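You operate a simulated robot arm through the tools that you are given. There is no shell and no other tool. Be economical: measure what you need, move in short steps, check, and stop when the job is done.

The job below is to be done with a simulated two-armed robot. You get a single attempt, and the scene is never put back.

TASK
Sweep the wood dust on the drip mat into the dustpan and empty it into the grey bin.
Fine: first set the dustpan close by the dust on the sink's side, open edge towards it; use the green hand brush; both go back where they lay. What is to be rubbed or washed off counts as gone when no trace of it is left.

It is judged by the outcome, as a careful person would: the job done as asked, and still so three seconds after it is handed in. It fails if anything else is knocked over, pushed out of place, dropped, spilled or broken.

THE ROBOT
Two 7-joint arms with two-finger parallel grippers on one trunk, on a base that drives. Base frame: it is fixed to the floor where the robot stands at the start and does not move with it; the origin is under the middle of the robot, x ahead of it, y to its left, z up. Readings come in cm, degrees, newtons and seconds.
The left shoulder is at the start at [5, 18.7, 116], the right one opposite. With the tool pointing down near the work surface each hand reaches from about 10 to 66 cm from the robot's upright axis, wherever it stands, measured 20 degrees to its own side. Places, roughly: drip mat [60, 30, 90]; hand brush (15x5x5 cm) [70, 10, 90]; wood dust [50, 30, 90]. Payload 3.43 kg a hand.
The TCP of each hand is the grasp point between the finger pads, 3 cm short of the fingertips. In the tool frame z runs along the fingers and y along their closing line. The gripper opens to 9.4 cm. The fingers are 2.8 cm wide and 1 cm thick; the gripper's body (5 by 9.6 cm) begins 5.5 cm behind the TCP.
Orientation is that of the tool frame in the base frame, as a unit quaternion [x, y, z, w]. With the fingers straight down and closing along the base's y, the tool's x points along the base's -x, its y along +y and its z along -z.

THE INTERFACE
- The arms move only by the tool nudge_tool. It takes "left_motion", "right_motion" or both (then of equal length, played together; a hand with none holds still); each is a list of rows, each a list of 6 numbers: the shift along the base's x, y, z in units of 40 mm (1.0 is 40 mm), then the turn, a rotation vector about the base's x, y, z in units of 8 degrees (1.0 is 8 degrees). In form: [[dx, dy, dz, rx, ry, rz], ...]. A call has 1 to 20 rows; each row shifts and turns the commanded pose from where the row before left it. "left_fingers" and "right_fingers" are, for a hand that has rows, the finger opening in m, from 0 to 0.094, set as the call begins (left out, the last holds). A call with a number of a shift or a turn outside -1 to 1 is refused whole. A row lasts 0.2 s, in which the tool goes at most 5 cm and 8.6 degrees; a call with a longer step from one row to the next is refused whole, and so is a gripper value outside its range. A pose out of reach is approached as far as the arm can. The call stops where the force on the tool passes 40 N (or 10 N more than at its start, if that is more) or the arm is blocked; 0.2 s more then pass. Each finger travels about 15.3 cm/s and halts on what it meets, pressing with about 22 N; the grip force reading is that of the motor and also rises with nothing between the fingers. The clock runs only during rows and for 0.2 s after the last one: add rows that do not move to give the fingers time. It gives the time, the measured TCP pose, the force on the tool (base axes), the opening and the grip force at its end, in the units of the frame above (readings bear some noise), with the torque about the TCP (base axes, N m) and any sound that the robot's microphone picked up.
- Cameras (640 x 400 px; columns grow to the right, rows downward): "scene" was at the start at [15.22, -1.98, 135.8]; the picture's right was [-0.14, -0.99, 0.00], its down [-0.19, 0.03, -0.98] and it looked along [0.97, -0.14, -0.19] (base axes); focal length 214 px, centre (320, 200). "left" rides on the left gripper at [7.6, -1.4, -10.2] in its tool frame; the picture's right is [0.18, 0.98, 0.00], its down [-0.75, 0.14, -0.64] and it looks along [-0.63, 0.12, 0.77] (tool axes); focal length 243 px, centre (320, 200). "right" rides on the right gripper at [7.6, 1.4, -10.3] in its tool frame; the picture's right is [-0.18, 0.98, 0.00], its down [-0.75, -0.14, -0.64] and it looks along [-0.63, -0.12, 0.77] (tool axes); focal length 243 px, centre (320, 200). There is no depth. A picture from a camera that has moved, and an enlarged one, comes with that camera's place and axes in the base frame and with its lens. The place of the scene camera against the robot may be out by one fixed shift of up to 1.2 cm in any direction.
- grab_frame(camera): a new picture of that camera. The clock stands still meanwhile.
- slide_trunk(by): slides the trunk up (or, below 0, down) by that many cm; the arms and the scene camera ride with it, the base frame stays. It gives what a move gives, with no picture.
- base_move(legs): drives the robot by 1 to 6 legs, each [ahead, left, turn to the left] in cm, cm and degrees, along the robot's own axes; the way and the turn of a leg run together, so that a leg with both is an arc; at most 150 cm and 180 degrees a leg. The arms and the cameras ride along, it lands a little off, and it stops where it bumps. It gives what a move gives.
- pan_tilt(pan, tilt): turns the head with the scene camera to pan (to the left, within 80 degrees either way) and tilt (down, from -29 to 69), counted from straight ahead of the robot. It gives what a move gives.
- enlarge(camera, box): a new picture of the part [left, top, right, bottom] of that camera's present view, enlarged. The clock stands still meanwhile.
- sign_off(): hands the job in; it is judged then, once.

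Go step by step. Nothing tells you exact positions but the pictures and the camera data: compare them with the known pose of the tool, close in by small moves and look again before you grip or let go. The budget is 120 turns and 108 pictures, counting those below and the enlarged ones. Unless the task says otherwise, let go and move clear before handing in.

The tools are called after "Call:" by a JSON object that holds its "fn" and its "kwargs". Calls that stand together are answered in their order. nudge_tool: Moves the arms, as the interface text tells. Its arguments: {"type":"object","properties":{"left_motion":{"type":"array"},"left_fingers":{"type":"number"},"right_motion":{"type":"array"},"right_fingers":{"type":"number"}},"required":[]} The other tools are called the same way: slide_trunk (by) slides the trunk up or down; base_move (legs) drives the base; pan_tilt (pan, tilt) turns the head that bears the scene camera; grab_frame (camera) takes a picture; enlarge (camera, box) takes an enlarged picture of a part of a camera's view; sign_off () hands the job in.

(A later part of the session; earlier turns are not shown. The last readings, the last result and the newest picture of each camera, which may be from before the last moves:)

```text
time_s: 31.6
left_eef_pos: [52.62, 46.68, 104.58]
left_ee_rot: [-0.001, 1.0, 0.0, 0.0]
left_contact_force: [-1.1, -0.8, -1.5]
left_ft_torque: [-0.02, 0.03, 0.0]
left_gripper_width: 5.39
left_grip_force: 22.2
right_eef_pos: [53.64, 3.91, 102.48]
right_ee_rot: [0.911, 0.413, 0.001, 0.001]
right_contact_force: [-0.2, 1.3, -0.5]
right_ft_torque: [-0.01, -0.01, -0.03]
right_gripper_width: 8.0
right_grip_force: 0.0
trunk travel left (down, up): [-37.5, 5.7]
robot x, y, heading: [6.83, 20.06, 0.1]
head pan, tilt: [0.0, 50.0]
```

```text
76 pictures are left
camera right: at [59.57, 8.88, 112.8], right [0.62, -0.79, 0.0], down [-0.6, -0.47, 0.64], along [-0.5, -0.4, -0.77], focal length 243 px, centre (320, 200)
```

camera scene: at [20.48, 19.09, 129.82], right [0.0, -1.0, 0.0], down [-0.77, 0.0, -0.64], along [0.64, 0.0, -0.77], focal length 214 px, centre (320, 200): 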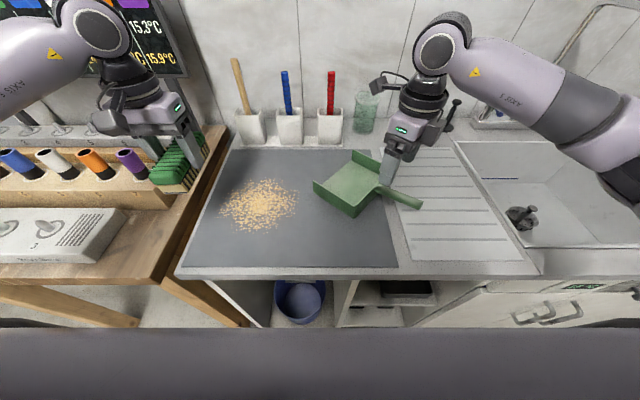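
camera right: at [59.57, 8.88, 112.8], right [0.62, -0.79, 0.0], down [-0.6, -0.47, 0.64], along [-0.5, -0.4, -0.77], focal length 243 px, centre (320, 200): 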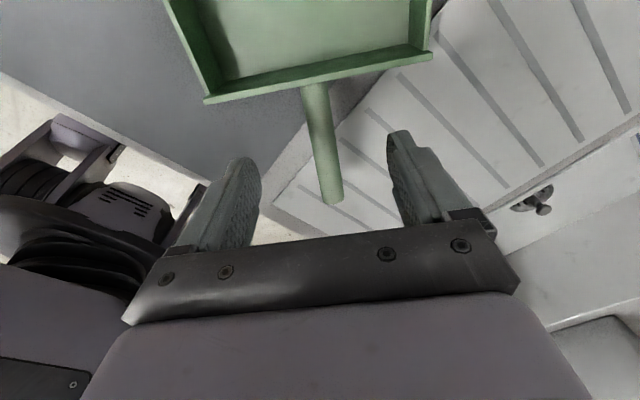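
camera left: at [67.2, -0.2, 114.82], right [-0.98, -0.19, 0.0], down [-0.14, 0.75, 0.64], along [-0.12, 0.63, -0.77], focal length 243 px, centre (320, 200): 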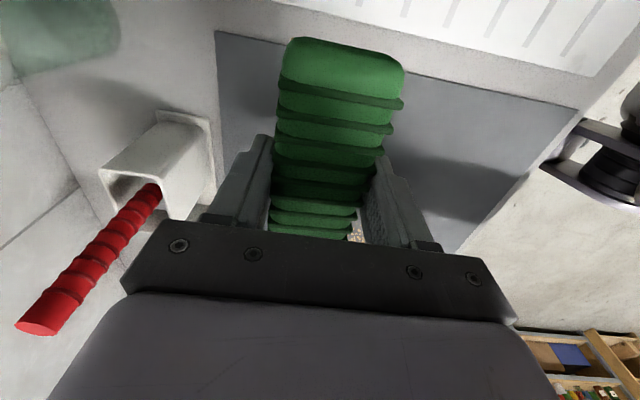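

The flipped yaw is reachable. I go straight down and regrip the handle.

Call:
{"fn": "nudge_tool", "kwargs": {"right_motion": [[0, 0, -0.85, 0, 0, 0], [0, 0, -0.85, 0, 0, 0], [0, 0, -0.63, 0, 0, 0]]}}

Call:
{"fn": "nudge_tool", "kwargs": {"right_motion": [[0, 0, 0, 0, 0, 0], [0, 0, 0, 0, 0, 0], [0, 0, 0, 0, 0, 0], [0, 0, 0.3, 0, 0, 0], [0, 0, 0.5, 0, 0, 0]], "right_fingers": 0}}

Call:
{"fn": "enlarge", "kwargs": {"camera": "scene", "box": [260, 100, 460, 225]}}

```text
time_s: 32.4
left_eef_pos: [52.81, 46.73, 104.65]
left_ee_rot: [-0.001, 1.0, 0.0, -0.001]
left_contact_force: [0.5, -0.8, -1.4]
left_ft_torque: [-0.05, -0.02, 0.06]
left_gripper_width: 5.4
left_grip_force: 22.0
right_eef_pos: [53.6, 4.27, 93.03]
right_ee_rot: [0.911, 0.413, 0.001, 0.0]
right_contact_force: [-0.8, -0.2, 1.3]
right_ft_torque: [-0.02, 0.01, 0.04]
right_gripper_width: 7.97
right_grip_force: 0.0
trunk travel left (down, up): [-37.5, 5.7]
robot x, y, heading: [7.02, 19.73, 0.1]
head pan, tilt: [0.0, 50.0]
```

```text
time_s: 33.6
left_eef_pos: [52.61, 46.81, 104.66]
left_ee_rot: [-0.001, 1.0, 0.0, 0.0]
left_contact_force: [0.6, 0.8, -0.3]
left_ft_torque: [0.0, 0.02, 0.01]
left_gripper_width: 5.41
left_grip_force: 21.4
right_eef_pos: [53.66, 4.11, 96.45]
right_ee_rot: [0.911, 0.413, 0.002, 0.0]
right_contact_force: [-0.6, 0.6, -2.1]
right_ft_torque: [-0.09, 0.08, -0.01]
right_gripper_width: 2.59
right_grip_force: 22.1
trunk travel left (down, up): [-37.5, 5.7]
robot x, y, heading: [6.65, 19.65, 0.1]
head pan, tilt: [0.0, 50.0]
```

```text
3.20 times, centred on (360, 162) of scene
camera zoom: at [20.48, 19.1, 129.81], right [0.0, -1.0, 0.0], down [-0.77, 0.0, -0.64], along [0.64, 0.0, -0.77], focal length 686 px, centre (192, 320)
```

zoom: 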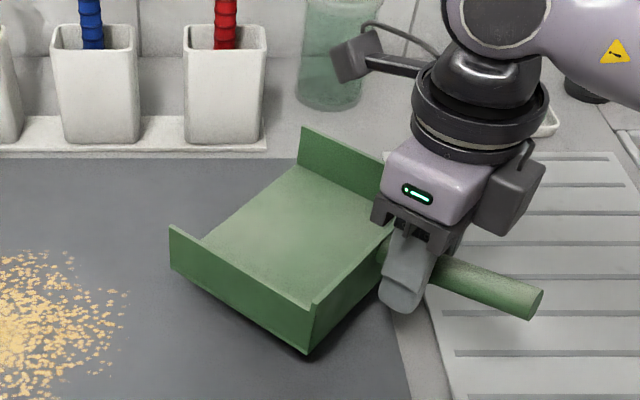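

Regripped. Now I turn the pan to face the dust squarely and look before setting it down.

Call:
{"fn": "nudge_tool", "kwargs": {"right_motion": [[0, 0.142, 0, 0, 0, 0.858], [0, 0.142, 0, 0, 0, 0.858], [0, 0.142, 0, 0, 0, 0.858], [0, 0.142, 0, 0, 0, 0.858], [0, 0.142, 0, 0, 0, 0.858], [0, 0.142, 0, 0, 0, 0.858], [0, 0, -0.4, 0, 0, 0]]}}

Call:
{"fn": "grab_frame", "kwargs": {"camera": "scene"}}

Call:
{"fn": "enlarge", "kwargs": {"camera": "scene", "box": [200, 110, 440, 260]}}

```text
time_s: 35.2
left_eef_pos: [52.59, 46.77, 104.55]
left_ee_rot: [-0.002, 1.0, 0.0, 0.0]
left_contact_force: [0.1, -0.3, -1.9]
left_ft_torque: [0.0, -0.02, -0.04]
left_gripper_width: 5.39
left_grip_force: 21.9
right_eef_pos: [53.53, 7.43, 94.73]
right_ee_rot: [0.706, 0.708, 0.001, 0.0]
right_contact_force: [-0.3, -0.8, -2.7]
right_ft_torque: [-0.11, -0.01, 0.01]
right_gripper_width: 2.6
right_grip_force: 22.2
trunk travel left (down, up): [-37.5, 5.7]
robot x, y, heading: [6.87, 19.68, -0.0]
head pan, tilt: [0.0, 50.0]
```

```text
74 pictures are left
camera scene: at [20.51, 19.08, 129.81], right [0.0, -1.0, 0.0], down [-0.77, 0.0, -0.64], along [0.64, 0.0, -0.77], focal length 214 px, centre (320, 200)
```

scene: 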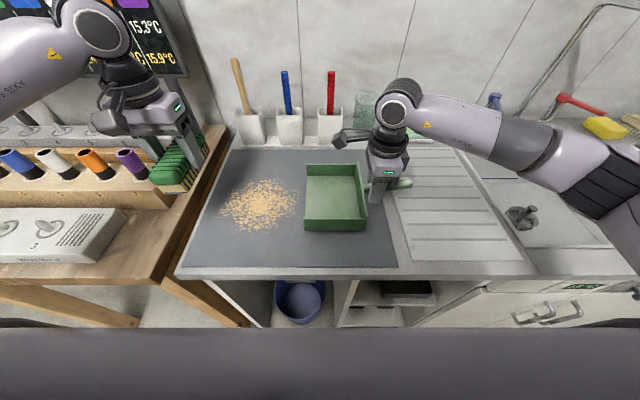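

```text
2.67 times, centred on (320, 185) of scene
camera zoom: at [20.51, 19.08, 129.81], right [0.0, -1.0, 0.0], down [-0.77, 0.0, -0.64], along [0.64, 0.0, -0.77], focal length 572 px, centre (320, 240)
```

zoom: 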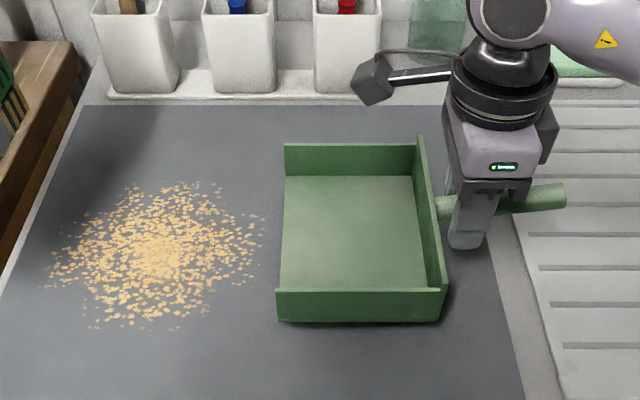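

The pan is square to the dust with its mouth about 1 cm from it. I set it down, then slide my open fingers back along the handle (so my right wrist camera clears the sweep) and regrip.

Call:
{"fn": "nudge_tool", "kwargs": {"right_motion": [[0.1, 0, -0.2, 0, 0, 0], [0, 0, -0.15, 0, 0, 0], [0, 0, -0.07, 0, 0, 0], [0, 0, 0, 0, 0, 0]]}}

```text
time_s: 36.2
left_eef_pos: [52.74, 46.77, 104.76]
left_ee_rot: [-0.001, 1.0, 0.0, 0.0]
left_contact_force: [0.9, -0.7, -0.9]
left_ft_torque: [0.0, 0.0, -0.01]
left_gripper_width: 5.41
left_grip_force: 21.8
right_eef_pos: [53.92, 7.29, 93.01]
right_ee_rot: [0.707, 0.707, 0.001, 0.0]
right_contact_force: [0.5, 0.8, -1.9]
right_ft_torque: [-0.1, -0.01, 0.02]
right_gripper_width: 2.61
right_grip_force: 22.0
trunk travel left (down, up): [-37.5, 5.7]
robot x, y, heading: [6.58, 19.46, 0.1]
head pan, tilt: [0.0, 50.0]
```

Call:
{"fn": "nudge_tool", "kwargs": {"right_motion": [[0, 0, -0.06, 0, 0, 0], [0, 0, 0, 0, 0, 0]]}}

```text
time_s: 36.8
left_eef_pos: [52.73, 46.77, 104.7]
left_ee_rot: [0.0, 1.0, 0.0, 0.0]
left_contact_force: [-0.4, 0.2, -1.6]
left_ft_torque: [0.01, 0.01, 0.01]
left_gripper_width: 5.39
left_grip_force: 21.9
right_eef_pos: [54.1, 7.47, 93.01]
right_ee_rot: [0.707, 0.707, 0.002, 0.001]
right_contact_force: [0.2, -3.1, 4.6]
right_ft_torque: [0.26, 0.03, 0.04]
right_gripper_width: 2.6
right_grip_force: 21.9
trunk travel left (down, up): [-37.5, 5.7]
robot x, y, heading: [7.01, 19.75, 0.2]
head pan, tilt: [0.0, 50.0]
```

Call:
{"fn": "nudge_tool", "kwargs": {"right_motion": [[0, 0, 0, 0, 0, 0], [0, 0, 0, 0, 0, 0], [0, -0.4, 0, 0, 0, 0], [0, -0.5, 0, 0, 0, 0], [0, -0.4, 0, 0, 0, 0], [0, 0, 0, 0, 0, 0]], "right_fingers": 0.06}}

Call:
{"fn": "enlarge", "kwargs": {"camera": "scene", "box": [200, 110, 440, 260]}}

Call:
{"fn": "nudge_tool", "kwargs": {"right_motion": [[0, 0, 0, 0, 0, 0], [0, 0, 0, 0, 0, 0], [0, 0, 0, 0, 0, 0]], "right_fingers": 0}}

Call:
{"fn": "enlarge", "kwargs": {"camera": "scene", "box": [100, 110, 420, 310]}}

```text
time_s: 38.2
left_eef_pos: [52.69, 46.71, 104.61]
left_ee_rot: [-0.001, 1.0, -0.001, 0.0]
left_contact_force: [-0.7, 0.5, -1.7]
left_ft_torque: [0.01, 0.0, 0.03]
left_gripper_width: 5.4
left_grip_force: 22.0
right_eef_pos: [53.87, 2.3, 92.92]
right_ee_rot: [0.707, 0.707, 0.002, -0.001]
right_contact_force: [1.2, 1.0, -0.1]
right_ft_torque: [0.0, 0.03, 0.0]
right_gripper_width: 6.0
right_grip_force: 0.0
trunk travel left (down, up): [-37.5, 5.7]
robot x, y, heading: [6.69, 20.28, 0.1]
head pan, tilt: [0.0, 50.0]
```

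```text
2.67 times, centred on (320, 185) of scene
camera zoom: at [20.48, 19.1, 129.82], right [0.0, -1.0, 0.0], down [-0.77, 0.0, -0.64], along [0.64, 0.0, -0.77], focal length 572 px, centre (320, 240)
```

zoom: 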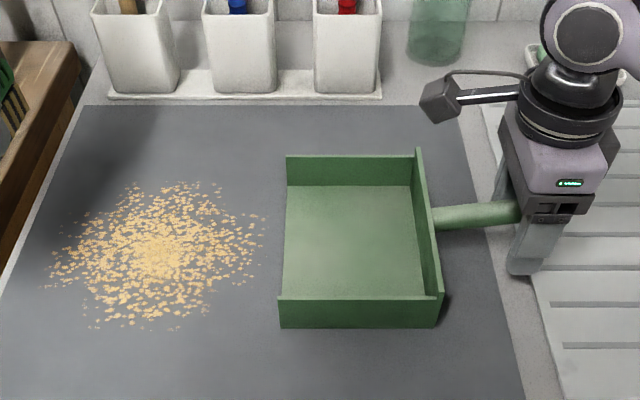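

```text
time_s: 39.0
left_eef_pos: [52.7, 46.81, 104.71]
left_ee_rot: [-0.001, 1.0, -0.001, 0.0]
left_contact_force: [-0.3, -0.2, -0.6]
left_ft_torque: [-0.01, 0.02, -0.03]
left_gripper_width: 5.42
left_grip_force: 21.9
right_eef_pos: [53.97, 2.28, 92.84]
right_ee_rot: [0.707, 0.707, 0.0, 0.0]
right_contact_force: [-0.1, -1.6, 0.0]
right_ft_torque: [-0.09, -0.01, -0.08]
right_gripper_width: 2.58
right_grip_force: 21.8
trunk travel left (down, up): [-37.5, 5.7]
robot x, y, heading: [7.03, 19.58, 0.2]
head pan, tilt: [0.0, 50.0]
```

```text
2.00 times, centred on (260, 210) of scene
camera zoom: at [20.47, 19.08, 129.82], right [0.0, -1.0, 0.0], down [-0.77, 0.0, -0.64], along [0.64, 0.0, -0.77], focal length 429 px, centre (440, 180)
```

zoom: 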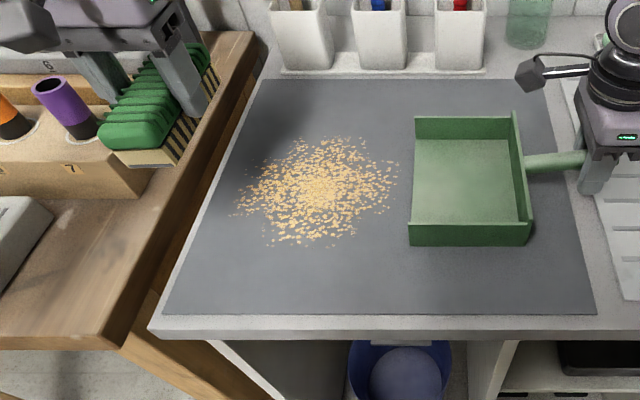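

The pan is set and held. Now the brush: I lower it at the left edge of the mat, just beyond the dust, checking clearance to the wooden bench.

Call:
{"fn": "nudge_tool", "kwargs": {"left_motion": [[0.083, -0.1, -0.7, 0, 0, 0], [0.083, -0.1, -0.7, 0, 0, 0], [0.083, -0.1, -0.7, 0, 0, 0]]}}

Call:
{"fn": "enlarge", "kwargs": {"camera": "scene", "box": [100, 110, 420, 310]}}

Call:
{"fn": "grab_frame", "kwargs": {"camera": "left"}}

```text
time_s: 39.8
left_eef_pos: [53.74, 45.42, 96.3]
left_ee_rot: [-0.001, 1.0, 0.0, 0.0]
left_contact_force: [-0.2, 0.1, -1.1]
left_ft_torque: [0.0, 0.01, 0.05]
left_gripper_width: 5.38
left_grip_force: 22.1
right_eef_pos: [53.89, 2.38, 92.85]
right_ee_rot: [0.707, 0.707, 0.001, -0.001]
right_contact_force: [-0.3, -1.1, 0.1]
right_ft_torque: [-0.12, 0.06, 0.01]
right_gripper_width: 2.6
right_grip_force: 22.3
trunk travel left (down, up): [-37.5, 5.7]
robot x, y, heading: [7.09, 19.87, -0.0]
head pan, tilt: [0.0, 50.0]
```

```text
2.00 times, centred on (260, 210) of scene
camera zoom: at [20.48, 19.08, 129.82], right [0.0, -1.0, 0.0], down [-0.77, 0.0, -0.64], along [0.64, 0.0, -0.77], focal length 429 px, centre (440, 180)
```

zoom: 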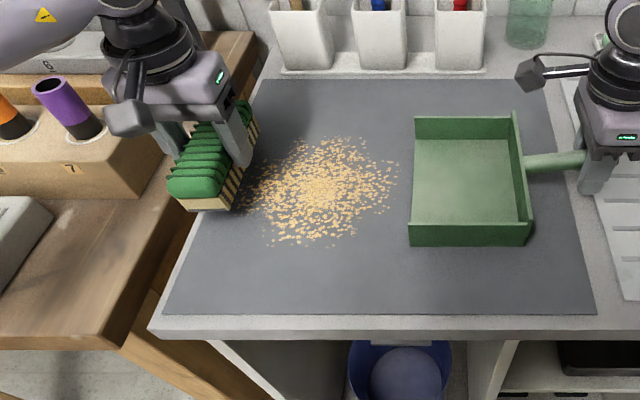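

```text
69 pictures are left
camera left: at [46.13, 43.95, 106.49], right [-0.19, 0.98, 0.0], down [0.75, 0.14, 0.64], along [0.63, 0.12, -0.77], focal length 243 px, centre (320, 200)
```

left: 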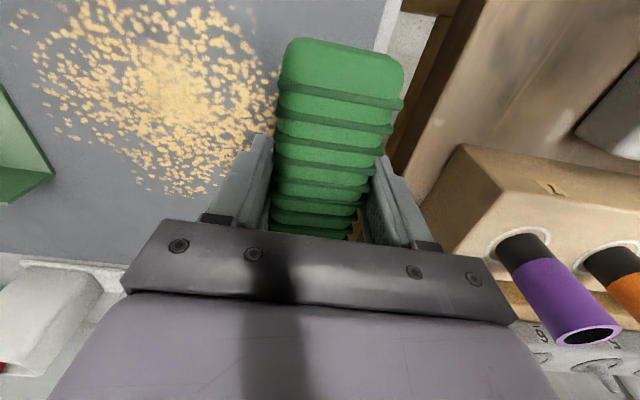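

The bench is level with the counter and its box starts at y ≈ 55, so there is room. I move a bit further left and set the bristles down.

Call:
{"fn": "nudge_tool", "kwargs": {"left_motion": [[0, 0.2, -0.3, 0, 0, 0], [0, 0, -0.3, 0, 0, 0], [0, 0, -0.2, 0, 0, 0], [0, 0, 0, 0, 0, 0]]}}

Call:
{"fn": "enlarge", "kwargs": {"camera": "scene", "box": [100, 110, 420, 310]}}

```text
time_s: 40.8
left_eef_pos: [53.69, 46.4, 93.15]
left_ee_rot: [-0.001, 1.0, 0.0, 0.0]
left_contact_force: [0.6, 0.4, -1.7]
left_ft_torque: [0.02, 0.05, 0.0]
left_gripper_width: 5.44
left_grip_force: 22.1
right_eef_pos: [53.97, 2.38, 92.87]
right_ee_rot: [0.707, 0.708, 0.001, 0.0]
right_contact_force: [0.9, 1.0, 0.2]
right_ft_torque: [-0.13, 0.0, 0.0]
right_gripper_width: 2.58
right_grip_force: 22.0
trunk travel left (down, up): [-37.5, 5.7]
robot x, y, heading: [6.95, 19.47, 0.2]
head pan, tilt: [0.0, 50.0]
```

```text
2.00 times, centred on (260, 210) of scene
camera zoom: at [20.48, 19.09, 129.82], right [0.0, -1.0, 0.0], down [-0.77, 0.0, -0.64], along [0.64, 0.0, -0.77], focal length 429 px, centre (440, 180)
```

zoom: 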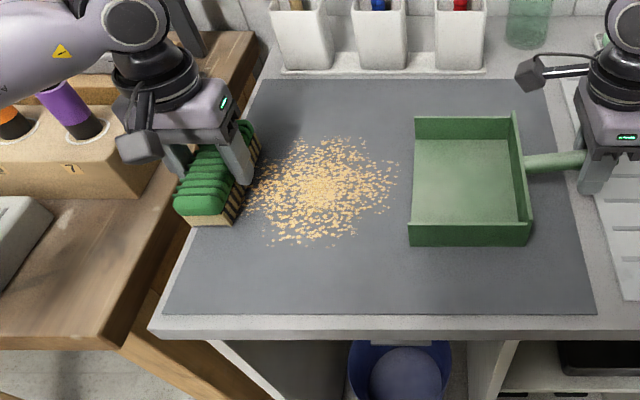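

I press down lightly and sweep the first half of a stroke towards the pan.

Call:
{"fn": "nudge_tool", "kwargs": {"left_motion": [[0, 0, -0.06, 0, 0, 0], [0, -0.25, 0, 0, 0, 0], [0, -0.25, 0, 0, 0, 0], [0, -0.25, 0, 0, 0, 0], [0, -0.25, 0, 0, 0, 0], [0, -0.25, 0, 0, 0, 0], [0, -0.25, 0, 0, 0, 0], [0, -0.25, 0, 0, 0, 0], [0, -0.25, 0, 0, 0, 0]]}}

Call:
{"fn": "enlarge", "kwargs": {"camera": "scene", "box": [100, 110, 420, 310]}}

```text
time_s: 42.8
left_eef_pos: [53.51, 38.16, 93.02]
left_ee_rot: [-0.001, 1.0, -0.001, 0.0]
left_contact_force: [0.4, 6.8, 10.0]
left_ft_torque: [0.2, -0.2, 0.13]
left_gripper_width: 5.4
left_grip_force: 21.6
right_eef_pos: [53.83, 2.34, 93.0]
right_ee_rot: [0.707, 0.707, 0.0, 0.001]
right_contact_force: [0.5, 0.0, 0.3]
right_ft_torque: [-0.24, -0.03, 0.0]
right_gripper_width: 2.58
right_grip_force: 22.2
trunk travel left (down, up): [-37.5, 5.7]
robot x, y, heading: [6.62, 19.62, 0.2]
head pan, tilt: [0.0, 50.0]
```

```text
2.00 times, centred on (260, 210) of scene
camera zoom: at [20.4, 19.12, 129.83], right [0.0, -1.0, 0.0], down [-0.77, 0.0, -0.64], along [0.64, 0.0, -0.77], focal length 429 px, centre (440, 180)
```

zoom: 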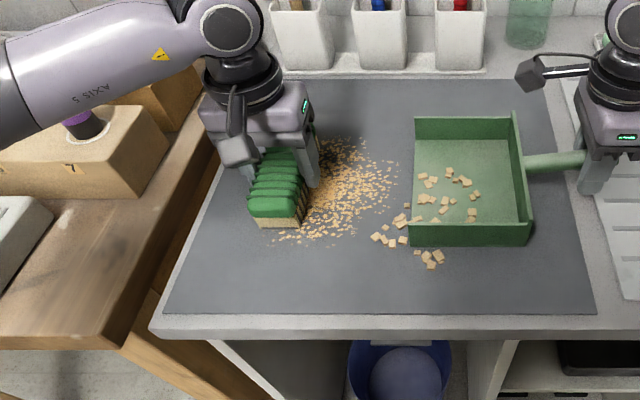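

The dust turns into chips that shoot ahead, mostly into the pan, with a few beside it. I continue more slowly so they aren't flung.

Call:
{"fn": "nudge_tool", "kwargs": {"left_motion": [[0, -0.1, 0, 0, 0, 0], [0, -0.1, 0, 0, 0, 0], [0, -0.1, 0, 0, 0, 0], [0, -0.1, 0, 0, 0, 0], [0, -0.1, 0, 0, 0, 0], [0, -0.1, 0, 0, 0, 0], [0, -0.1, 0, 0, 0, 0], [0, -0.1, 0, 0, 0, 0]]}}

Call:
{"fn": "enlarge", "kwargs": {"camera": "scene", "box": [180, 130, 420, 280]}}

```text
time_s: 44.6
left_eef_pos: [53.61, 35.22, 92.92]
left_ee_rot: [0.0, 1.0, 0.001, 0.0]
left_contact_force: [-1.3, 8.7, 12.6]
left_ft_torque: [0.1, 0.14, -0.17]
left_gripper_width: 5.43
left_grip_force: 21.6
right_eef_pos: [53.95, 2.4, 92.93]
right_ee_rot: [0.707, 0.707, 0.001, 0.001]
right_contact_force: [0.2, 0.5, -0.5]
right_ft_torque: [-0.13, 0.01, 0.01]
right_gripper_width: 2.61
right_grip_force: 22.0
trunk travel left (down, up): [-37.5, 5.7]
robot x, y, heading: [6.81, 19.82, 0.2]
head pan, tilt: [0.0, 50.0]
```

```text
2.67 times, centred on (300, 205) of scene
camera zoom: at [20.38, 19.13, 129.83], right [0.0, -1.0, 0.0], down [-0.77, 0.0, -0.64], along [0.64, 0.0, -0.77], focal length 572 px, centre (373, 187)
```

zoom: 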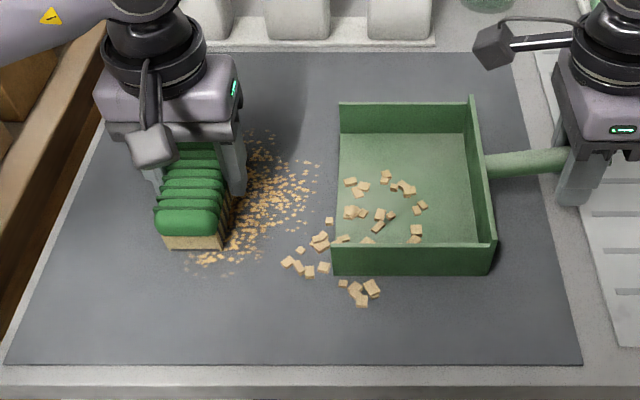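

Call:
{"fn": "nudge_tool", "kwargs": {"left_motion": [[0, -0.1, 0, 0, 0, 0], [0, -0.1, 0, 0, 0, 0], [0, -0.1, 0, 0, 0, 0], [0, -0.1, 0, 0, 0, 0], [0, -0.1, 0, 0, 0, 0], [0, -0.1, 0, 0, 0, 0], [0, -0.1, 0, 0, 0, 0], [0, -0.1, 0, 0, 0, 0], [0, -0.1, 0, 0, 0, 0], [0, -0.1, 0, 0, 0, 0], [0, -0.1, 0, 0, 0, 0], [0, -0.1, 0, 0, 0, 0], [0, -0.1, 0, 0, 0, 0], [0, -0.1, 0, 0, 0, 0], [0, -0.1, 0, 0, 0, 0]]}}

Call:
{"fn": "enlarge", "kwargs": {"camera": "scene", "box": [180, 130, 420, 280]}}

```text
time_s: 47.8
left_eef_pos: [53.68, 29.04, 92.85]
left_ee_rot: [-0.001, 1.0, 0.0, 0.0]
left_contact_force: [0.2, 3.9, 3.9]
left_ft_torque: [0.03, -0.24, 0.15]
left_gripper_width: 5.41
left_grip_force: 21.8
right_eef_pos: [53.9, 2.28, 93.0]
right_ee_rot: [0.707, 0.707, 0.001, 0.001]
right_contact_force: [-0.2, 0.4, -0.3]
right_ft_torque: [0.19, 0.04, 0.02]
right_gripper_width: 2.62
right_grip_force: 21.7
trunk travel left (down, up): [-37.5, 5.7]
robot x, y, heading: [7.02, 19.78, 0.1]
head pan, tilt: [0.0, 50.0]
```

```text
2.67 times, centred on (300, 205) of scene
camera zoom: at [20.42, 19.1, 129.82], right [0.0, -1.0, 0.0], down [-0.77, 0.0, -0.64], along [0.64, 0.0, -0.77], focal length 572 px, centre (373, 187)
```

zoom: 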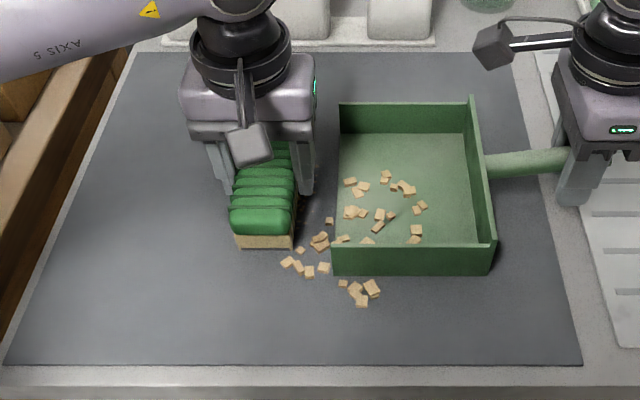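

The dust is all off the mat as chips; about 25 lie in the pan, and a handful lie outside near the pan's near corner. I lift the brush and place it on the near side of the pan to push those stray chips back left first.

Call:
{"fn": "nudge_tool", "kwargs": {"left_motion": [[0, 0.05, 0.9, 0, 0, 0], [0, 0, 1, 0, 0, 0], [-0.85, -0.6, 0, 0, 0, 0], [-0.85, -0.6, 0, 0, 0, 0], [-0.85, -0.8, 0, 0, 0, 0], [-0.85, -0.8, 0, 0, 0, 0], [-0.85, -0.75, 0, 0, 0, 0]]}}

Call:
{"fn": "enlarge", "kwargs": {"camera": "scene", "box": [160, 110, 480, 310]}}

```text
time_s: 49.4
left_eef_pos: [36.44, 15.06, 100.56]
left_ee_rot: [-0.002, 1.0, 0.001, 0.0]
left_contact_force: [0.7, -0.2, -0.8]
left_ft_torque: [0.03, 0.02, 0.02]
left_gripper_width: 5.4
left_grip_force: 21.4
right_eef_pos: [54.01, 2.21, 92.86]
right_ee_rot: [0.708, 0.707, 0.001, -0.001]
right_contact_force: [-1.6, -3.4, 1.3]
right_ft_torque: [0.4, -0.09, 0.12]
right_gripper_width: 2.62
right_grip_force: 22.5
trunk travel left (down, up): [-37.5, 5.7]
robot x, y, heading: [6.88, 19.65, 0.1]
head pan, tilt: [0.0, 50.0]
```

```text
2.00 times, centred on (320, 210) of scene
camera zoom: at [20.44, 19.04, 129.82], right [0.0, -1.0, 0.0], down [-0.77, 0.0, -0.64], along [0.64, 0.0, -0.77], focal length 429 px, centre (320, 180)
```

zoom: 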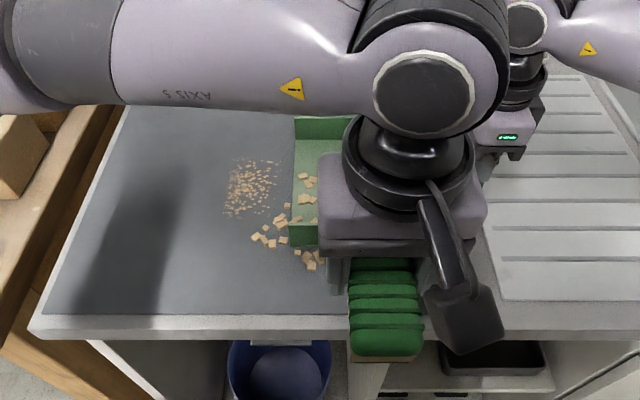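

Some dust still lies where the brush stopped; I'll sweep that later. I lower the brush to just above the mat beside the pan wall and check the gap.

Call:
{"fn": "nudge_tool", "kwargs": {"left_motion": [[0, 0, -0.7, 0, 0, 0], [0, 0, -0.7, 0, 0, 0]]}}

Call:
{"fn": "enlarge", "kwargs": {"camera": "scene", "box": [240, 150, 400, 250]}}

Call:
{"fn": "grab_frame", "kwargs": {"camera": "left"}}

```text
time_s: 50.0
left_eef_pos: [36.72, 15.25, 94.82]
left_ee_rot: [-0.001, 1.0, 0.001, 0.0]
left_contact_force: [0.0, 0.5, -2.1]
left_ft_torque: [0.01, 0.03, -0.01]
left_gripper_width: 5.4
left_grip_force: 21.7
right_eef_pos: [53.85, 2.22, 93.02]
right_ee_rot: [0.707, 0.707, 0.002, 0.0]
right_contact_force: [-0.4, -1.9, 1.4]
right_ft_torque: [0.08, 0.05, 0.05]
right_gripper_width: 2.6
right_grip_force: 21.9
trunk travel left (down, up): [-37.5, 5.7]
robot x, y, heading: [7.09, 19.81, 0.1]
head pan, tilt: [0.0, 50.0]
```

```text
4.00 times, centred on (320, 200) of scene
camera zoom: at [20.47, 19.06, 129.82], right [0.0, -1.0, 0.0], down [-0.77, 0.0, -0.64], along [0.64, 0.0, -0.77], focal length 858 px, centre (320, 200)
```

zoom: 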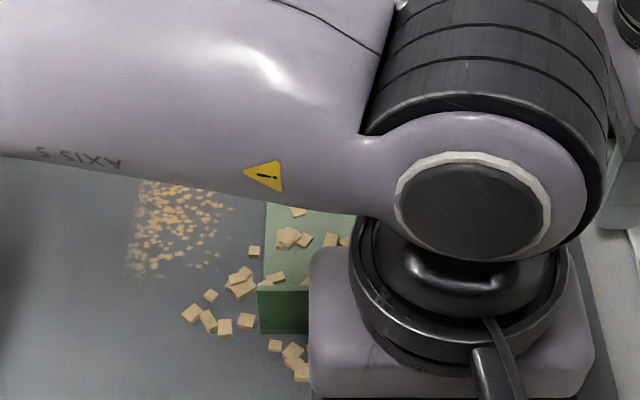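

```text
62 pictures are left
camera left: at [29.07, 13.85, 105.07], right [-0.19, 0.98, 0.0], down [0.75, 0.14, 0.64], along [0.63, 0.12, -0.77], focal length 243 px, centre (320, 200)
```

left: 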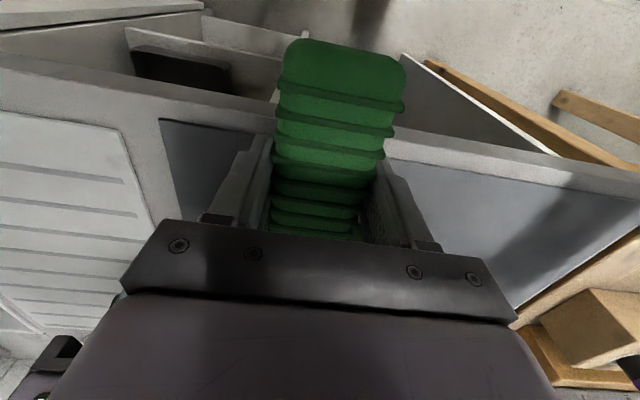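

By the numbers the brush end clears the pan wall by about 1 cm. I set it down and push the stray chips left (+y), slowly.

Call:
{"fn": "nudge_tool", "kwargs": {"left_motion": [[0.08, 0, -0.25, 0, 0, 0], [0, 0, -0.22, 0, 0, 0], [0, 0.16, 0, 0, 0, 0], [0, 0.16, 0, 0, 0, 0], [0, 0.16, 0, 0, 0, 0], [0, 0.16, 0, 0, 0, 0], [0, 0.16, 0, 0, 0, 0], [0, 0.16, 0, 0, 0, 0], [0, 0.16, 0, 0, 0, 0], [0, 0.16, 0, 0, 0, 0], [0, 0.16, 0, 0, 0, 0], [0, 0.16, 0, 0, 0, 0], [0, 0.16, 0, 0, 0, 0], [0, 0.16, 0, 0, 0, 0], [0, 0.16, 0, 0, 0, 0], [0, 0.16, 0, 0, 0, 0]]}}

Call:
{"fn": "enlarge", "kwargs": {"camera": "scene", "box": [160, 110, 480, 310]}}

```text
time_s: 53.4
left_eef_pos: [37.04, 24.06, 92.83]
left_ee_rot: [0.0, 1.0, 0.0, 0.0]
left_contact_force: [-0.5, -0.6, -1.1]
left_ft_torque: [0.01, 0.0, 0.02]
left_gripper_width: 5.4
left_grip_force: 22.0
right_eef_pos: [53.97, 2.38, 92.93]
right_ee_rot: [0.707, 0.708, 0.001, 0.0]
right_contact_force: [-0.1, -0.2, -0.3]
right_ft_torque: [-0.04, -0.01, 0.01]
right_gripper_width: 2.6
right_grip_force: 22.3
trunk travel left (down, up): [-37.5, 5.7]
robot x, y, heading: [6.66, 19.94, 0.1]
head pan, tilt: [0.0, 50.0]
```

```text
2.00 times, centred on (320, 210) of scene
camera zoom: at [20.47, 19.08, 129.82], right [0.0, -1.0, 0.0], down [-0.77, 0.0, -0.64], along [0.64, 0.0, -0.77], focal length 429 px, centre (320, 180)
```

zoom: 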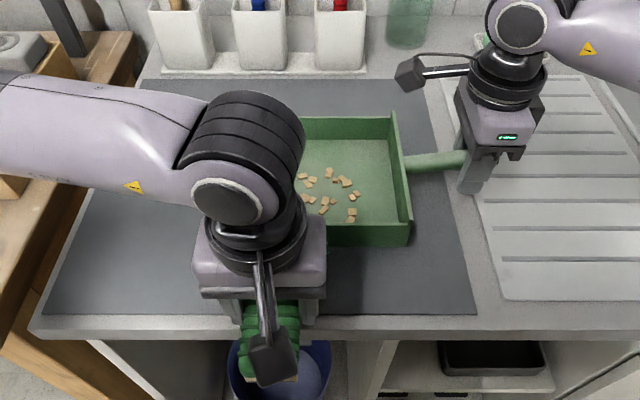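

Call:
{"fn": "nudge_tool", "kwargs": {"left_motion": [[0, 0.16, -0.03, 0, 0, 0], [0, 0.16, 0, 0, 0, 0], [0, 0.16, 0, 0, 0, 0], [0, 0.16, 0, 0, 0, 0], [0, 0.16, 0, 0, 0, 0], [0, 0.16, 0, 0, 0, 0], [0, 0.16, 0, 0, 0, 0], [0, 0.16, 0, 0, 0, 0], [0, -0.1, 0.1, 0, 0, 0], [0, 0, 0.9, 0, 0, 0], [0, 0.8, 0.8, 0, 0, 0], [0, 1, 0, 0, 0, 0], [0, 1, 0, 0, 0, 0], [0, 1, 0, 0, 0, 0]]}}

Call:
{"fn": "enlarge", "kwargs": {"camera": "scene", "box": [180, 130, 420, 280]}}

```text
time_s: 56.4
left_eef_pos: [37.06, 44.05, 99.76]
left_ee_rot: [0.001, 1.0, 0.0, 0.0]
left_contact_force: [-0.5, 0.3, -1.1]
left_ft_torque: [0.0, 0.03, 0.0]
left_gripper_width: 5.41
left_grip_force: 21.7
right_eef_pos: [53.89, 2.28, 92.95]
right_ee_rot: [0.707, 0.707, 0.001, 0.0]
right_contact_force: [0.0, 0.0, -0.1]
right_ft_torque: [0.12, -0.09, 0.1]
right_gripper_width: 2.59
right_grip_force: 22.4
trunk travel left (down, up): [-37.5, 5.7]
robot x, y, heading: [6.6, 19.77, 0.1]
head pan, tilt: [0.0, 50.0]
```

```text
2.67 times, centred on (300, 205) of scene
camera zoom: at [20.45, 19.12, 129.82], right [0.0, -1.0, 0.0], down [-0.77, 0.0, -0.64], along [0.64, 0.0, -0.77], focal length 572 px, centre (373, 187)
```

zoom: 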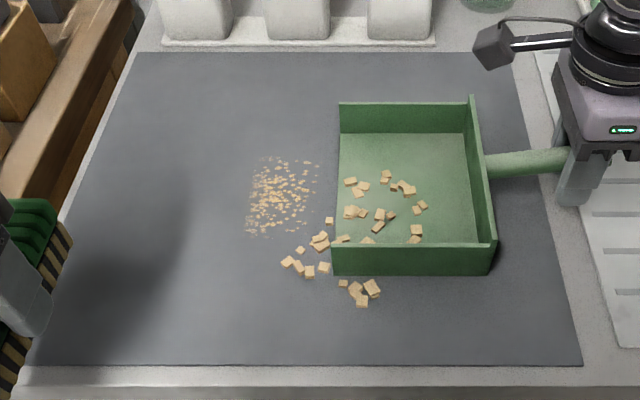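

Those near-side chips did not move: the bristles evidently hovered or fell short of them. First I'll finish the remaining dust with another slow stroke, which also pushes the chips in front of the mouth.

Call:
{"fn": "nudge_tool", "kwargs": {"left_motion": [[0.95, -0.5, 0, 0, 0, 0], [0.95, -0.5, 0, 0, 0, 0], [0.95, -0.5, 0, 0, 0, 0], [0.9, -0.5, 0, 0, 0, 0], [0, -0.2, -0.9, 0, 0, 0], [0, 0, -0.6, 0, 0, 0], [0, 0, -0.25, 0, 0, 0], [0, -0.12, 0, 0, 0, 0], [0, -0.12, 0, 0, 0, 0], [0, -0.12, 0, 0, 0, 0], [0, -0.12, 0, 0, 0, 0], [0, -0.12, 0, 0, 0, 0], [0, -0.12, 0, 0, 0, 0], [0, -0.12, 0, 0, 0, 0], [0, -0.12, 0, 0, 0, 0]]}}

Call:
{"fn": "enlarge", "kwargs": {"camera": "scene", "box": [210, 150, 370, 250]}}

```text
time_s: 59.6
left_eef_pos: [52.08, 31.27, 92.89]
left_ee_rot: [0.0, 1.0, 0.001, 0.0]
left_contact_force: [-1.2, 0.4, -1.5]
left_ft_torque: [0.0, 0.0, -0.01]
left_gripper_width: 5.41
left_grip_force: 22.5
right_eef_pos: [54.02, 2.34, 92.97]
right_ee_rot: [0.707, 0.707, 0.001, 0.0]
right_contact_force: [-0.6, -0.9, -0.2]
right_ft_torque: [0.08, 0.06, 0.08]
right_gripper_width: 2.62
right_grip_force: 22.2
trunk travel left (down, up): [-37.5, 5.7]
robot x, y, heading: [6.78, 19.73, 0.1]
head pan, tilt: [0.0, 50.0]
```

```text
4.00 times, centred on (290, 200) of scene
camera zoom: at [20.48, 19.08, 129.82], right [0.0, -1.0, 0.0], down [-0.77, 0.0, -0.64], along [0.64, 0.0, -0.77], focal length 858 px, centre (440, 200)
```

zoom: 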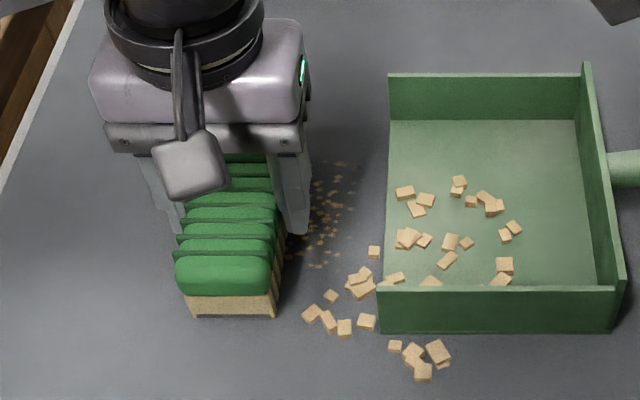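

There's no contact force now, so the brush has ridden up slightly in my grip. I lower until it presses lightly, then continue.

Call:
{"fn": "nudge_tool", "kwargs": {"left_motion": [[0, 0, -0.06, 0, 0, 0], [0, 0, -0.06, 0, 0, 0], [0, 0, 0, 0, 0, 0]]}}

```text
time_s: 60.4
left_eef_pos: [52.0, 31.38, 92.79]
left_ee_rot: [-0.001, 1.0, -0.001, 0.002]
left_contact_force: [-0.7, 0.8, 15.9]
left_ft_torque: [0.01, 0.46, -0.04]
left_gripper_width: 5.4
left_grip_force: 21.7
right_eef_pos: [53.78, 2.27, 93.0]
right_ee_rot: [0.707, 0.707, 0.001, 0.0]
right_contact_force: [0.3, 0.2, -0.6]
right_ft_torque: [-0.22, -0.02, 0.01]
right_gripper_width: 2.59
right_grip_force: 22.8
trunk travel left (down, up): [-37.5, 5.7]
robot x, y, heading: [6.58, 19.42, 0.1]
head pan, tilt: [0.0, 50.0]
```

The torque shows the near end presses harder, so the brush is pitched a little. I level it by 2° and check.

Call:
{"fn": "nudge_tool", "kwargs": {"left_motion": [[0, 0, 0, 0, 0.25, 0], [0, 0, 0, 0, 0, 0]]}}

```text
time_s: 61.0
left_eef_pos: [51.97, 31.4, 92.78]
left_ee_rot: [-0.001, 1.0, 0.0, -0.015]
left_contact_force: [2.4, 0.5, 18.6]
left_ft_torque: [-0.05, -0.44, -0.06]
left_gripper_width: 5.38
left_grip_force: 21.4
right_eef_pos: [53.8, 2.31, 93.04]
right_ee_rot: [0.707, 0.707, 0.0, 0.0]
right_contact_force: [0.1, -0.6, -0.2]
right_ft_torque: [-0.21, 0.03, 0.0]
right_gripper_width: 2.61
right_grip_force: 22.1
trunk travel left (down, up): [-37.5, 5.7]
robot x, y, heading: [6.71, 19.74, -0.2]
head pan, tilt: [0.0, 50.0]
```

Call:
{"fn": "nudge_tool", "kwargs": {"left_motion": [[0, 0, 0, 0, -0.125, 0], [0, -0.12, 0, 0, 0, 0], [0, -0.12, 0, 0, 0, 0], [0, -0.12, 0, 0, 0, 0], [0, -0.12, 0, 0, 0, 0], [0, -0.12, 0, 0, 0, 0], [0, -0.12, 0, 0, 0, 0], [0, -0.12, 0, 0, 0, 0], [0, -0.12, 0, 0, 0, 0], [0, -0.12, 0, 0, 0, 0]]}}

Call:
{"fn": "enlarge", "kwargs": {"camera": "scene", "box": [210, 150, 370, 250]}}

```text
time_s: 63.2
left_eef_pos: [51.9, 26.93, 92.57]
left_ee_rot: [-0.001, 1.0, 0.0, -0.008]
left_contact_force: [-0.5, 5.0, 8.1]
left_ft_torque: [0.02, 0.15, -0.1]
left_gripper_width: 5.4
left_grip_force: 22.3
right_eef_pos: [53.9, 2.38, 93.01]
right_ee_rot: [0.707, 0.707, 0.001, 0.0]
right_contact_force: [0.7, 0.5, -0.3]
right_ft_torque: [-0.01, 0.04, 0.04]
right_gripper_width: 2.57
right_grip_force: 22.3
trunk travel left (down, up): [-37.5, 5.7]
robot x, y, heading: [6.57, 19.78, 0.0]
head pan, tilt: [0.0, 50.0]
```

```text
4.00 times, centred on (290, 200) of scene
camera zoom: at [20.41, 19.12, 129.82], right [0.0, -1.0, 0.0], down [-0.77, 0.0, -0.64], along [0.64, 0.0, -0.77], focal length 858 px, centre (440, 200)
```

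zoom: 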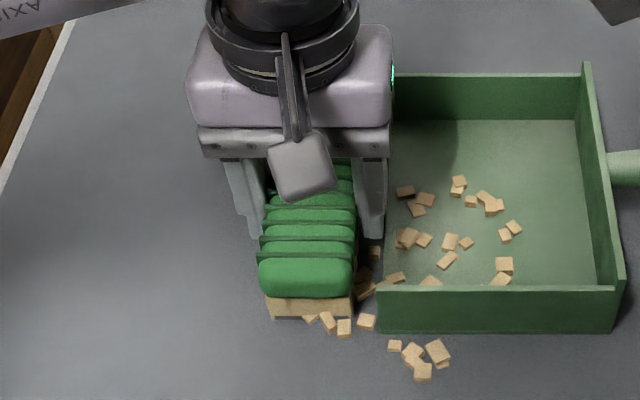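

The stroke cleared the dust; the strays sit just nearer than the brush's end. Easiest: slide the pan back 6 cm and 4 cm nearer, so all strays lie in front of its mouth, then sweep straight in.

Call:
{"fn": "nudge_tool", "kwargs": {"left_motion": [[0, 0.1, 0.5, 0, 0, 0], [0, 0.5, 0.8, 0, 0, 0], [0, 0.8, 0.3, 0, 0, 0], [0, 0.8, 0, 0, 0, 0], [0, 0, 0, 0, 0, 0]]}}

Call:
{"fn": "nudge_tool", "kwargs": {"right_motion": [[0, -0.12, 0.01, 0, 0, 0], [0, -0.12, 0, 0, 0, 0], [0, -0.12, 0, 0, 0, 0], [0, -0.12, 0, 0, 0, 0], [0, -0.12, 0, 0, 0, 0], [0, -0.12, 0, 0, 0, 0], [0, -0.12, 0, 0, 0, 0], [0, -0.12, 0, 0, 0, 0], [0, -0.12, 0, 0, 0, 0], [0, -0.12, 0, 0, 0, 0], [0, -0.12, 0, 0, 0, 0], [0, -0.12, 0, 0, 0, 0]]}}

Call:
{"fn": "enlarge", "kwargs": {"camera": "scene", "box": [180, 130, 420, 280]}}

```text
time_s: 64.4
left_eef_pos: [51.66, 35.85, 99.23]
left_ee_rot: [0.0, 1.0, 0.0, -0.009]
left_contact_force: [-0.2, -0.1, -1.1]
left_ft_torque: [0.02, 0.03, -0.01]
left_gripper_width: 5.36
left_grip_force: 22.1
right_eef_pos: [54.04, 2.3, 92.86]
right_ee_rot: [0.707, 0.707, 0.001, -0.001]
right_contact_force: [0.0, 0.1, 1.4]
right_ft_torque: [0.38, 0.02, 0.1]
right_gripper_width: 2.57
right_grip_force: 21.9
trunk travel left (down, up): [-37.5, 5.7]
robot x, y, heading: [7.04, 19.52, 0.0]
head pan, tilt: [0.0, 50.0]
```

```text
time_s: 67.0
left_eef_pos: [51.72, 35.76, 99.37]
left_ee_rot: [-0.001, 1.0, 0.0, -0.009]
left_contact_force: [0.8, 0.4, -1.5]
left_ft_torque: [-0.04, 0.0, -0.01]
left_gripper_width: 5.41
left_grip_force: 21.8
right_eef_pos: [54.01, -3.54, 92.89]
right_ee_rot: [0.707, 0.708, 0.001, 0.0]
right_contact_force: [0.5, 1.6, 3.9]
right_ft_torque: [0.28, 0.0, 0.01]
right_gripper_width: 2.61
right_grip_force: 21.8
trunk travel left (down, up): [-37.5, 5.7]
robot x, y, heading: [6.63, 19.6, -0.1]
head pan, tilt: [0.0, 50.0]
```

```text
2.67 times, centred on (300, 205) of scene
camera zoom: at [20.46, 19.12, 129.82], right [0.0, -1.0, 0.0], down [-0.77, 0.0, -0.64], along [0.64, 0.0, -0.77], focal length 572 px, centre (373, 187)
```

zoom: 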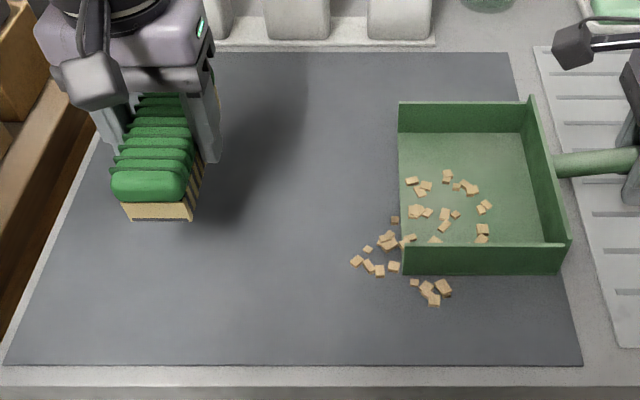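

The stray-looking chips moved rigidly with the pan, so they count as being carried with it, and the mat looks clean. I check the mat closely, then regrip the handle closer to the pan for lifting.

Call:
{"fn": "nudge_tool", "kwargs": {"right_motion": [[0, 0, 0, 0, 0, 0], [0, 0, 0, 0, 0, 0], [0, 0.4, 0.02, 0, 0, 0], [0, 0.5, 0, 0, 0, 0], [0, 0.4, 0, 0, 0, 0], [0, 0, 0, 0, 0, 0]], "right_fingers": 0.06}}

Call:
{"fn": "nudge_tool", "kwargs": {"right_motion": [[0, 0, 0, 0, 0, 0], [0, 0, 0, 0, 0, 0], [0, 0, 0, 0, 0, 0]], "right_fingers": 0, "left_motion": [[0, 0.5, 0.8, 0, 0, 0], [0, 0.5, 0.8, 0, 0, 0], [0, 0, 0, 0, 0, 0]]}}

Call:
{"fn": "enlarge", "kwargs": {"camera": "scene", "box": [150, 120, 470, 320]}}

```text
time_s: 68.4
left_eef_pos: [51.84, 35.89, 99.24]
left_ee_rot: [-0.001, 1.0, 0.0, -0.008]
left_contact_force: [0.2, -0.3, -1.1]
left_ft_torque: [0.01, -0.01, -0.03]
left_gripper_width: 5.4
left_grip_force: 22.3
right_eef_pos: [54.04, 1.69, 93.21]
right_ee_rot: [0.707, 0.707, 0.002, 0.0]
right_contact_force: [-0.3, -0.5, -0.2]
right_ft_torque: [0.0, 0.02, 0.01]
right_gripper_width: 6.0
right_grip_force: 0.1
trunk travel left (down, up): [-37.5, 5.7]
robot x, y, heading: [6.85, 19.5, 0.0]
head pan, tilt: [0.0, 50.0]
```

```text
time_s: 69.2
left_eef_pos: [51.73, 40.02, 105.43]
left_ee_rot: [0.0, 1.0, -0.001, -0.01]
left_contact_force: [0.0, 0.9, -1.9]
left_ft_torque: [0.01, 0.03, 0.02]
left_gripper_width: 5.42
left_grip_force: 21.9
right_eef_pos: [54.04, 1.75, 93.24]
right_ee_rot: [0.707, 0.708, 0.001, 0.0]
right_contact_force: [0.2, -1.4, 0.1]
right_ft_torque: [-0.1, 0.05, 0.0]
right_gripper_width: 2.59
right_grip_force: 21.6
trunk travel left (down, up): [-37.5, 5.7]
robot x, y, heading: [6.89, 19.37, 0.1]
head pan, tilt: [0.0, 50.0]
```

```text
2.00 times, centred on (310, 220) of scene
camera zoom: at [20.49, 19.08, 129.81], right [0.0, -1.0, 0.0], down [-0.77, 0.0, -0.64], along [0.64, 0.0, -0.77], focal length 429 px, centre (340, 160)
```

zoom: 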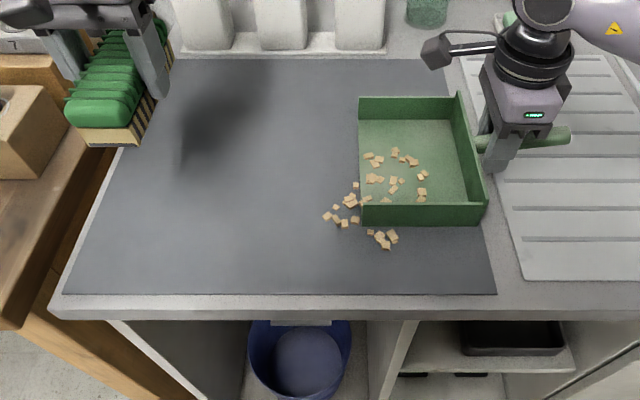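

Mat is clean. I lift the pan a little and see whether the outer chips rise with it.

Call:
{"fn": "nudge_tool", "kwargs": {"right_motion": [[0, 0, 0.3, 0, 0, 0], [0, 0, 0.5, 0, 0, 0], [0, 0, 0.5, 0, 0, 0]]}}

Call:
{"fn": "enlarge", "kwargs": {"camera": "scene", "box": [230, 130, 430, 255]}}

```text
time_s: 70.0
left_eef_pos: [51.63, 40.08, 105.44]
left_ee_rot: [0.0, 1.0, 0.0, -0.009]
left_contact_force: [0.7, 0.1, -2.3]
left_ft_torque: [0.0, 0.0, 0.04]
left_gripper_width: 5.42
left_grip_force: 22.2
right_eef_pos: [54.0, 1.9, 98.18]
right_ee_rot: [0.707, 0.708, 0.0, -0.001]
right_contact_force: [0.4, 0.3, -1.3]
right_ft_torque: [-0.08, -0.03, 0.0]
right_gripper_width: 2.58
right_grip_force: 22.0
trunk travel left (down, up): [-37.5, 5.7]
robot x, y, heading: [6.98, 20.04, 0.0]
head pan, tilt: [0.0, 50.0]
```

```text
3.20 times, centred on (330, 192) of scene
camera zoom: at [20.48, 19.09, 129.81], right [0.0, -1.0, 0.0], down [-0.77, 0.0, -0.64], along [0.64, 0.0, -0.77], focal length 686 px, centre (288, 224)
```

zoom: 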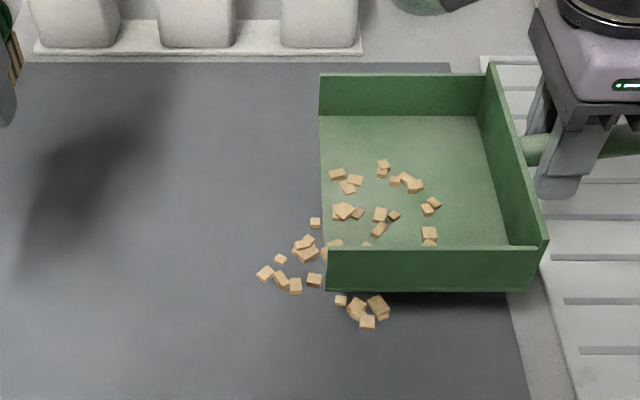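

The outer chips ride with the pan. I raise the pan, then drive right to return the brush first.

Call:
{"fn": "nudge_tool", "kwargs": {"right_motion": [[0, 0, 0.6, 0, 0, 0], [0, 0, 0.6, 0, 0, 0], [0, 0, 0.6, 0, 0, 0], [0, 0, 0.6, 0, 0, 0], [0, 0, 0.6, 0, 0, 0]]}}

Call:
{"fn": "base_move", "kwargs": {"legs": [[0, -28, 0]]}}

Call:
{"fn": "nudge_tool", "kwargs": {"left_motion": [[0.1, 0, 0, 0, 0, 0.9375], [0.1, 0, 0, 0, 0, 0.9375], [0.1, 0, 0, 0, 0, 0.9375], [0.1, 0, 0, 0, 0, 0.9375], [0.1, 0, 0, 0, 0, 0.9375], [0.1, 0, 0, 0, 0, 0.9375], [0.1, 0, 0, 0, 0, 0.9375], [0.1, 0, 0, 0, 0, 0.9375], [0.1, 0, 0, 0, 0, 0.9375], [0.1, 0, 0, 0, 0, 0.9375], [0.1, 0, 0, 0, 0, 0.9375], [0.1, 0, 0, 0, 0, 0.9375]]}}

Call:
{"fn": "grab_frame", "kwargs": {"camera": "scene"}}

```text
time_s: 71.2
left_eef_pos: [51.72, 39.94, 105.44]
left_ee_rot: [-0.001, 1.0, 0.0, -0.009]
left_contact_force: [0.3, -0.4, -1.0]
left_ft_torque: [0.02, 0.0, 0.01]
left_gripper_width: 5.41
left_grip_force: 21.9
right_eef_pos: [54.08, 1.63, 110.51]
right_ee_rot: [0.706, 0.708, 0.001, -0.001]
right_contact_force: [-0.8, -0.7, -1.7]
right_ft_torque: [-0.16, 0.02, 0.01]
right_gripper_width: 2.57
right_grip_force: 21.7
trunk travel left (down, up): [-37.5, 5.7]
robot x, y, heading: [6.78, 20.05, 0.1]
head pan, tilt: [0.0, 50.0]
```

```text
time_s: 73.2
left_eef_pos: [51.59, 12.46, 105.29]
left_ee_rot: [-0.006, 1.0, 0.001, -0.009]
left_contact_force: [0.4, 0.4, -0.2]
left_ft_torque: [0.03, 0.03, 0.01]
left_gripper_width: 5.43
left_grip_force: 22.3
right_eef_pos: [54.49, -25.64, 110.47]
right_ee_rot: [0.704, 0.71, 0.0, -0.001]
right_contact_force: [-0.9, 0.1, -1.1]
right_ft_torque: [-0.13, 0.0, -0.01]
right_gripper_width: 2.57
right_grip_force: 22.1
trunk travel left (down, up): [-37.5, 5.7]
robot x, y, heading: [7.11, -7.75, 0.8]
head pan, tilt: [0.0, 50.0]
```

```text
time_s: 75.8
left_eef_pos: [56.45, 12.72, 105.3]
left_ee_rot: [0.713, -0.701, 0.006, 0.006]
left_contact_force: [0.4, 0.3, -1.7]
left_ft_torque: [-0.01, 0.02, 0.01]
left_gripper_width: 5.41
left_grip_force: 21.3
right_eef_pos: [54.34, -25.76, 110.36]
right_ee_rot: [0.705, 0.71, 0.001, -0.001]
right_contact_force: [0.2, -0.8, -1.5]
right_ft_torque: [-0.13, -0.02, 0.0]
right_gripper_width: 2.57
right_grip_force: 21.8
trunk travel left (down, up): [-37.5, 5.7]
robot x, y, heading: [6.83, -8.17, 0.7]
head pan, tilt: [0.0, 50.0]
```

```text
54 pictures are left
camera scene: at [20.65, -8.52, 129.81], right [0.01, -1.0, 0.0], down [-0.77, -0.01, -0.64], along [0.64, 0.01, -0.77], focal length 214 px, centre (320, 200)
```

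scene: 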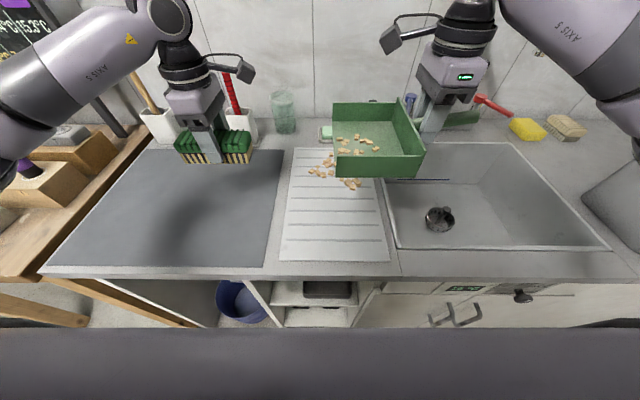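

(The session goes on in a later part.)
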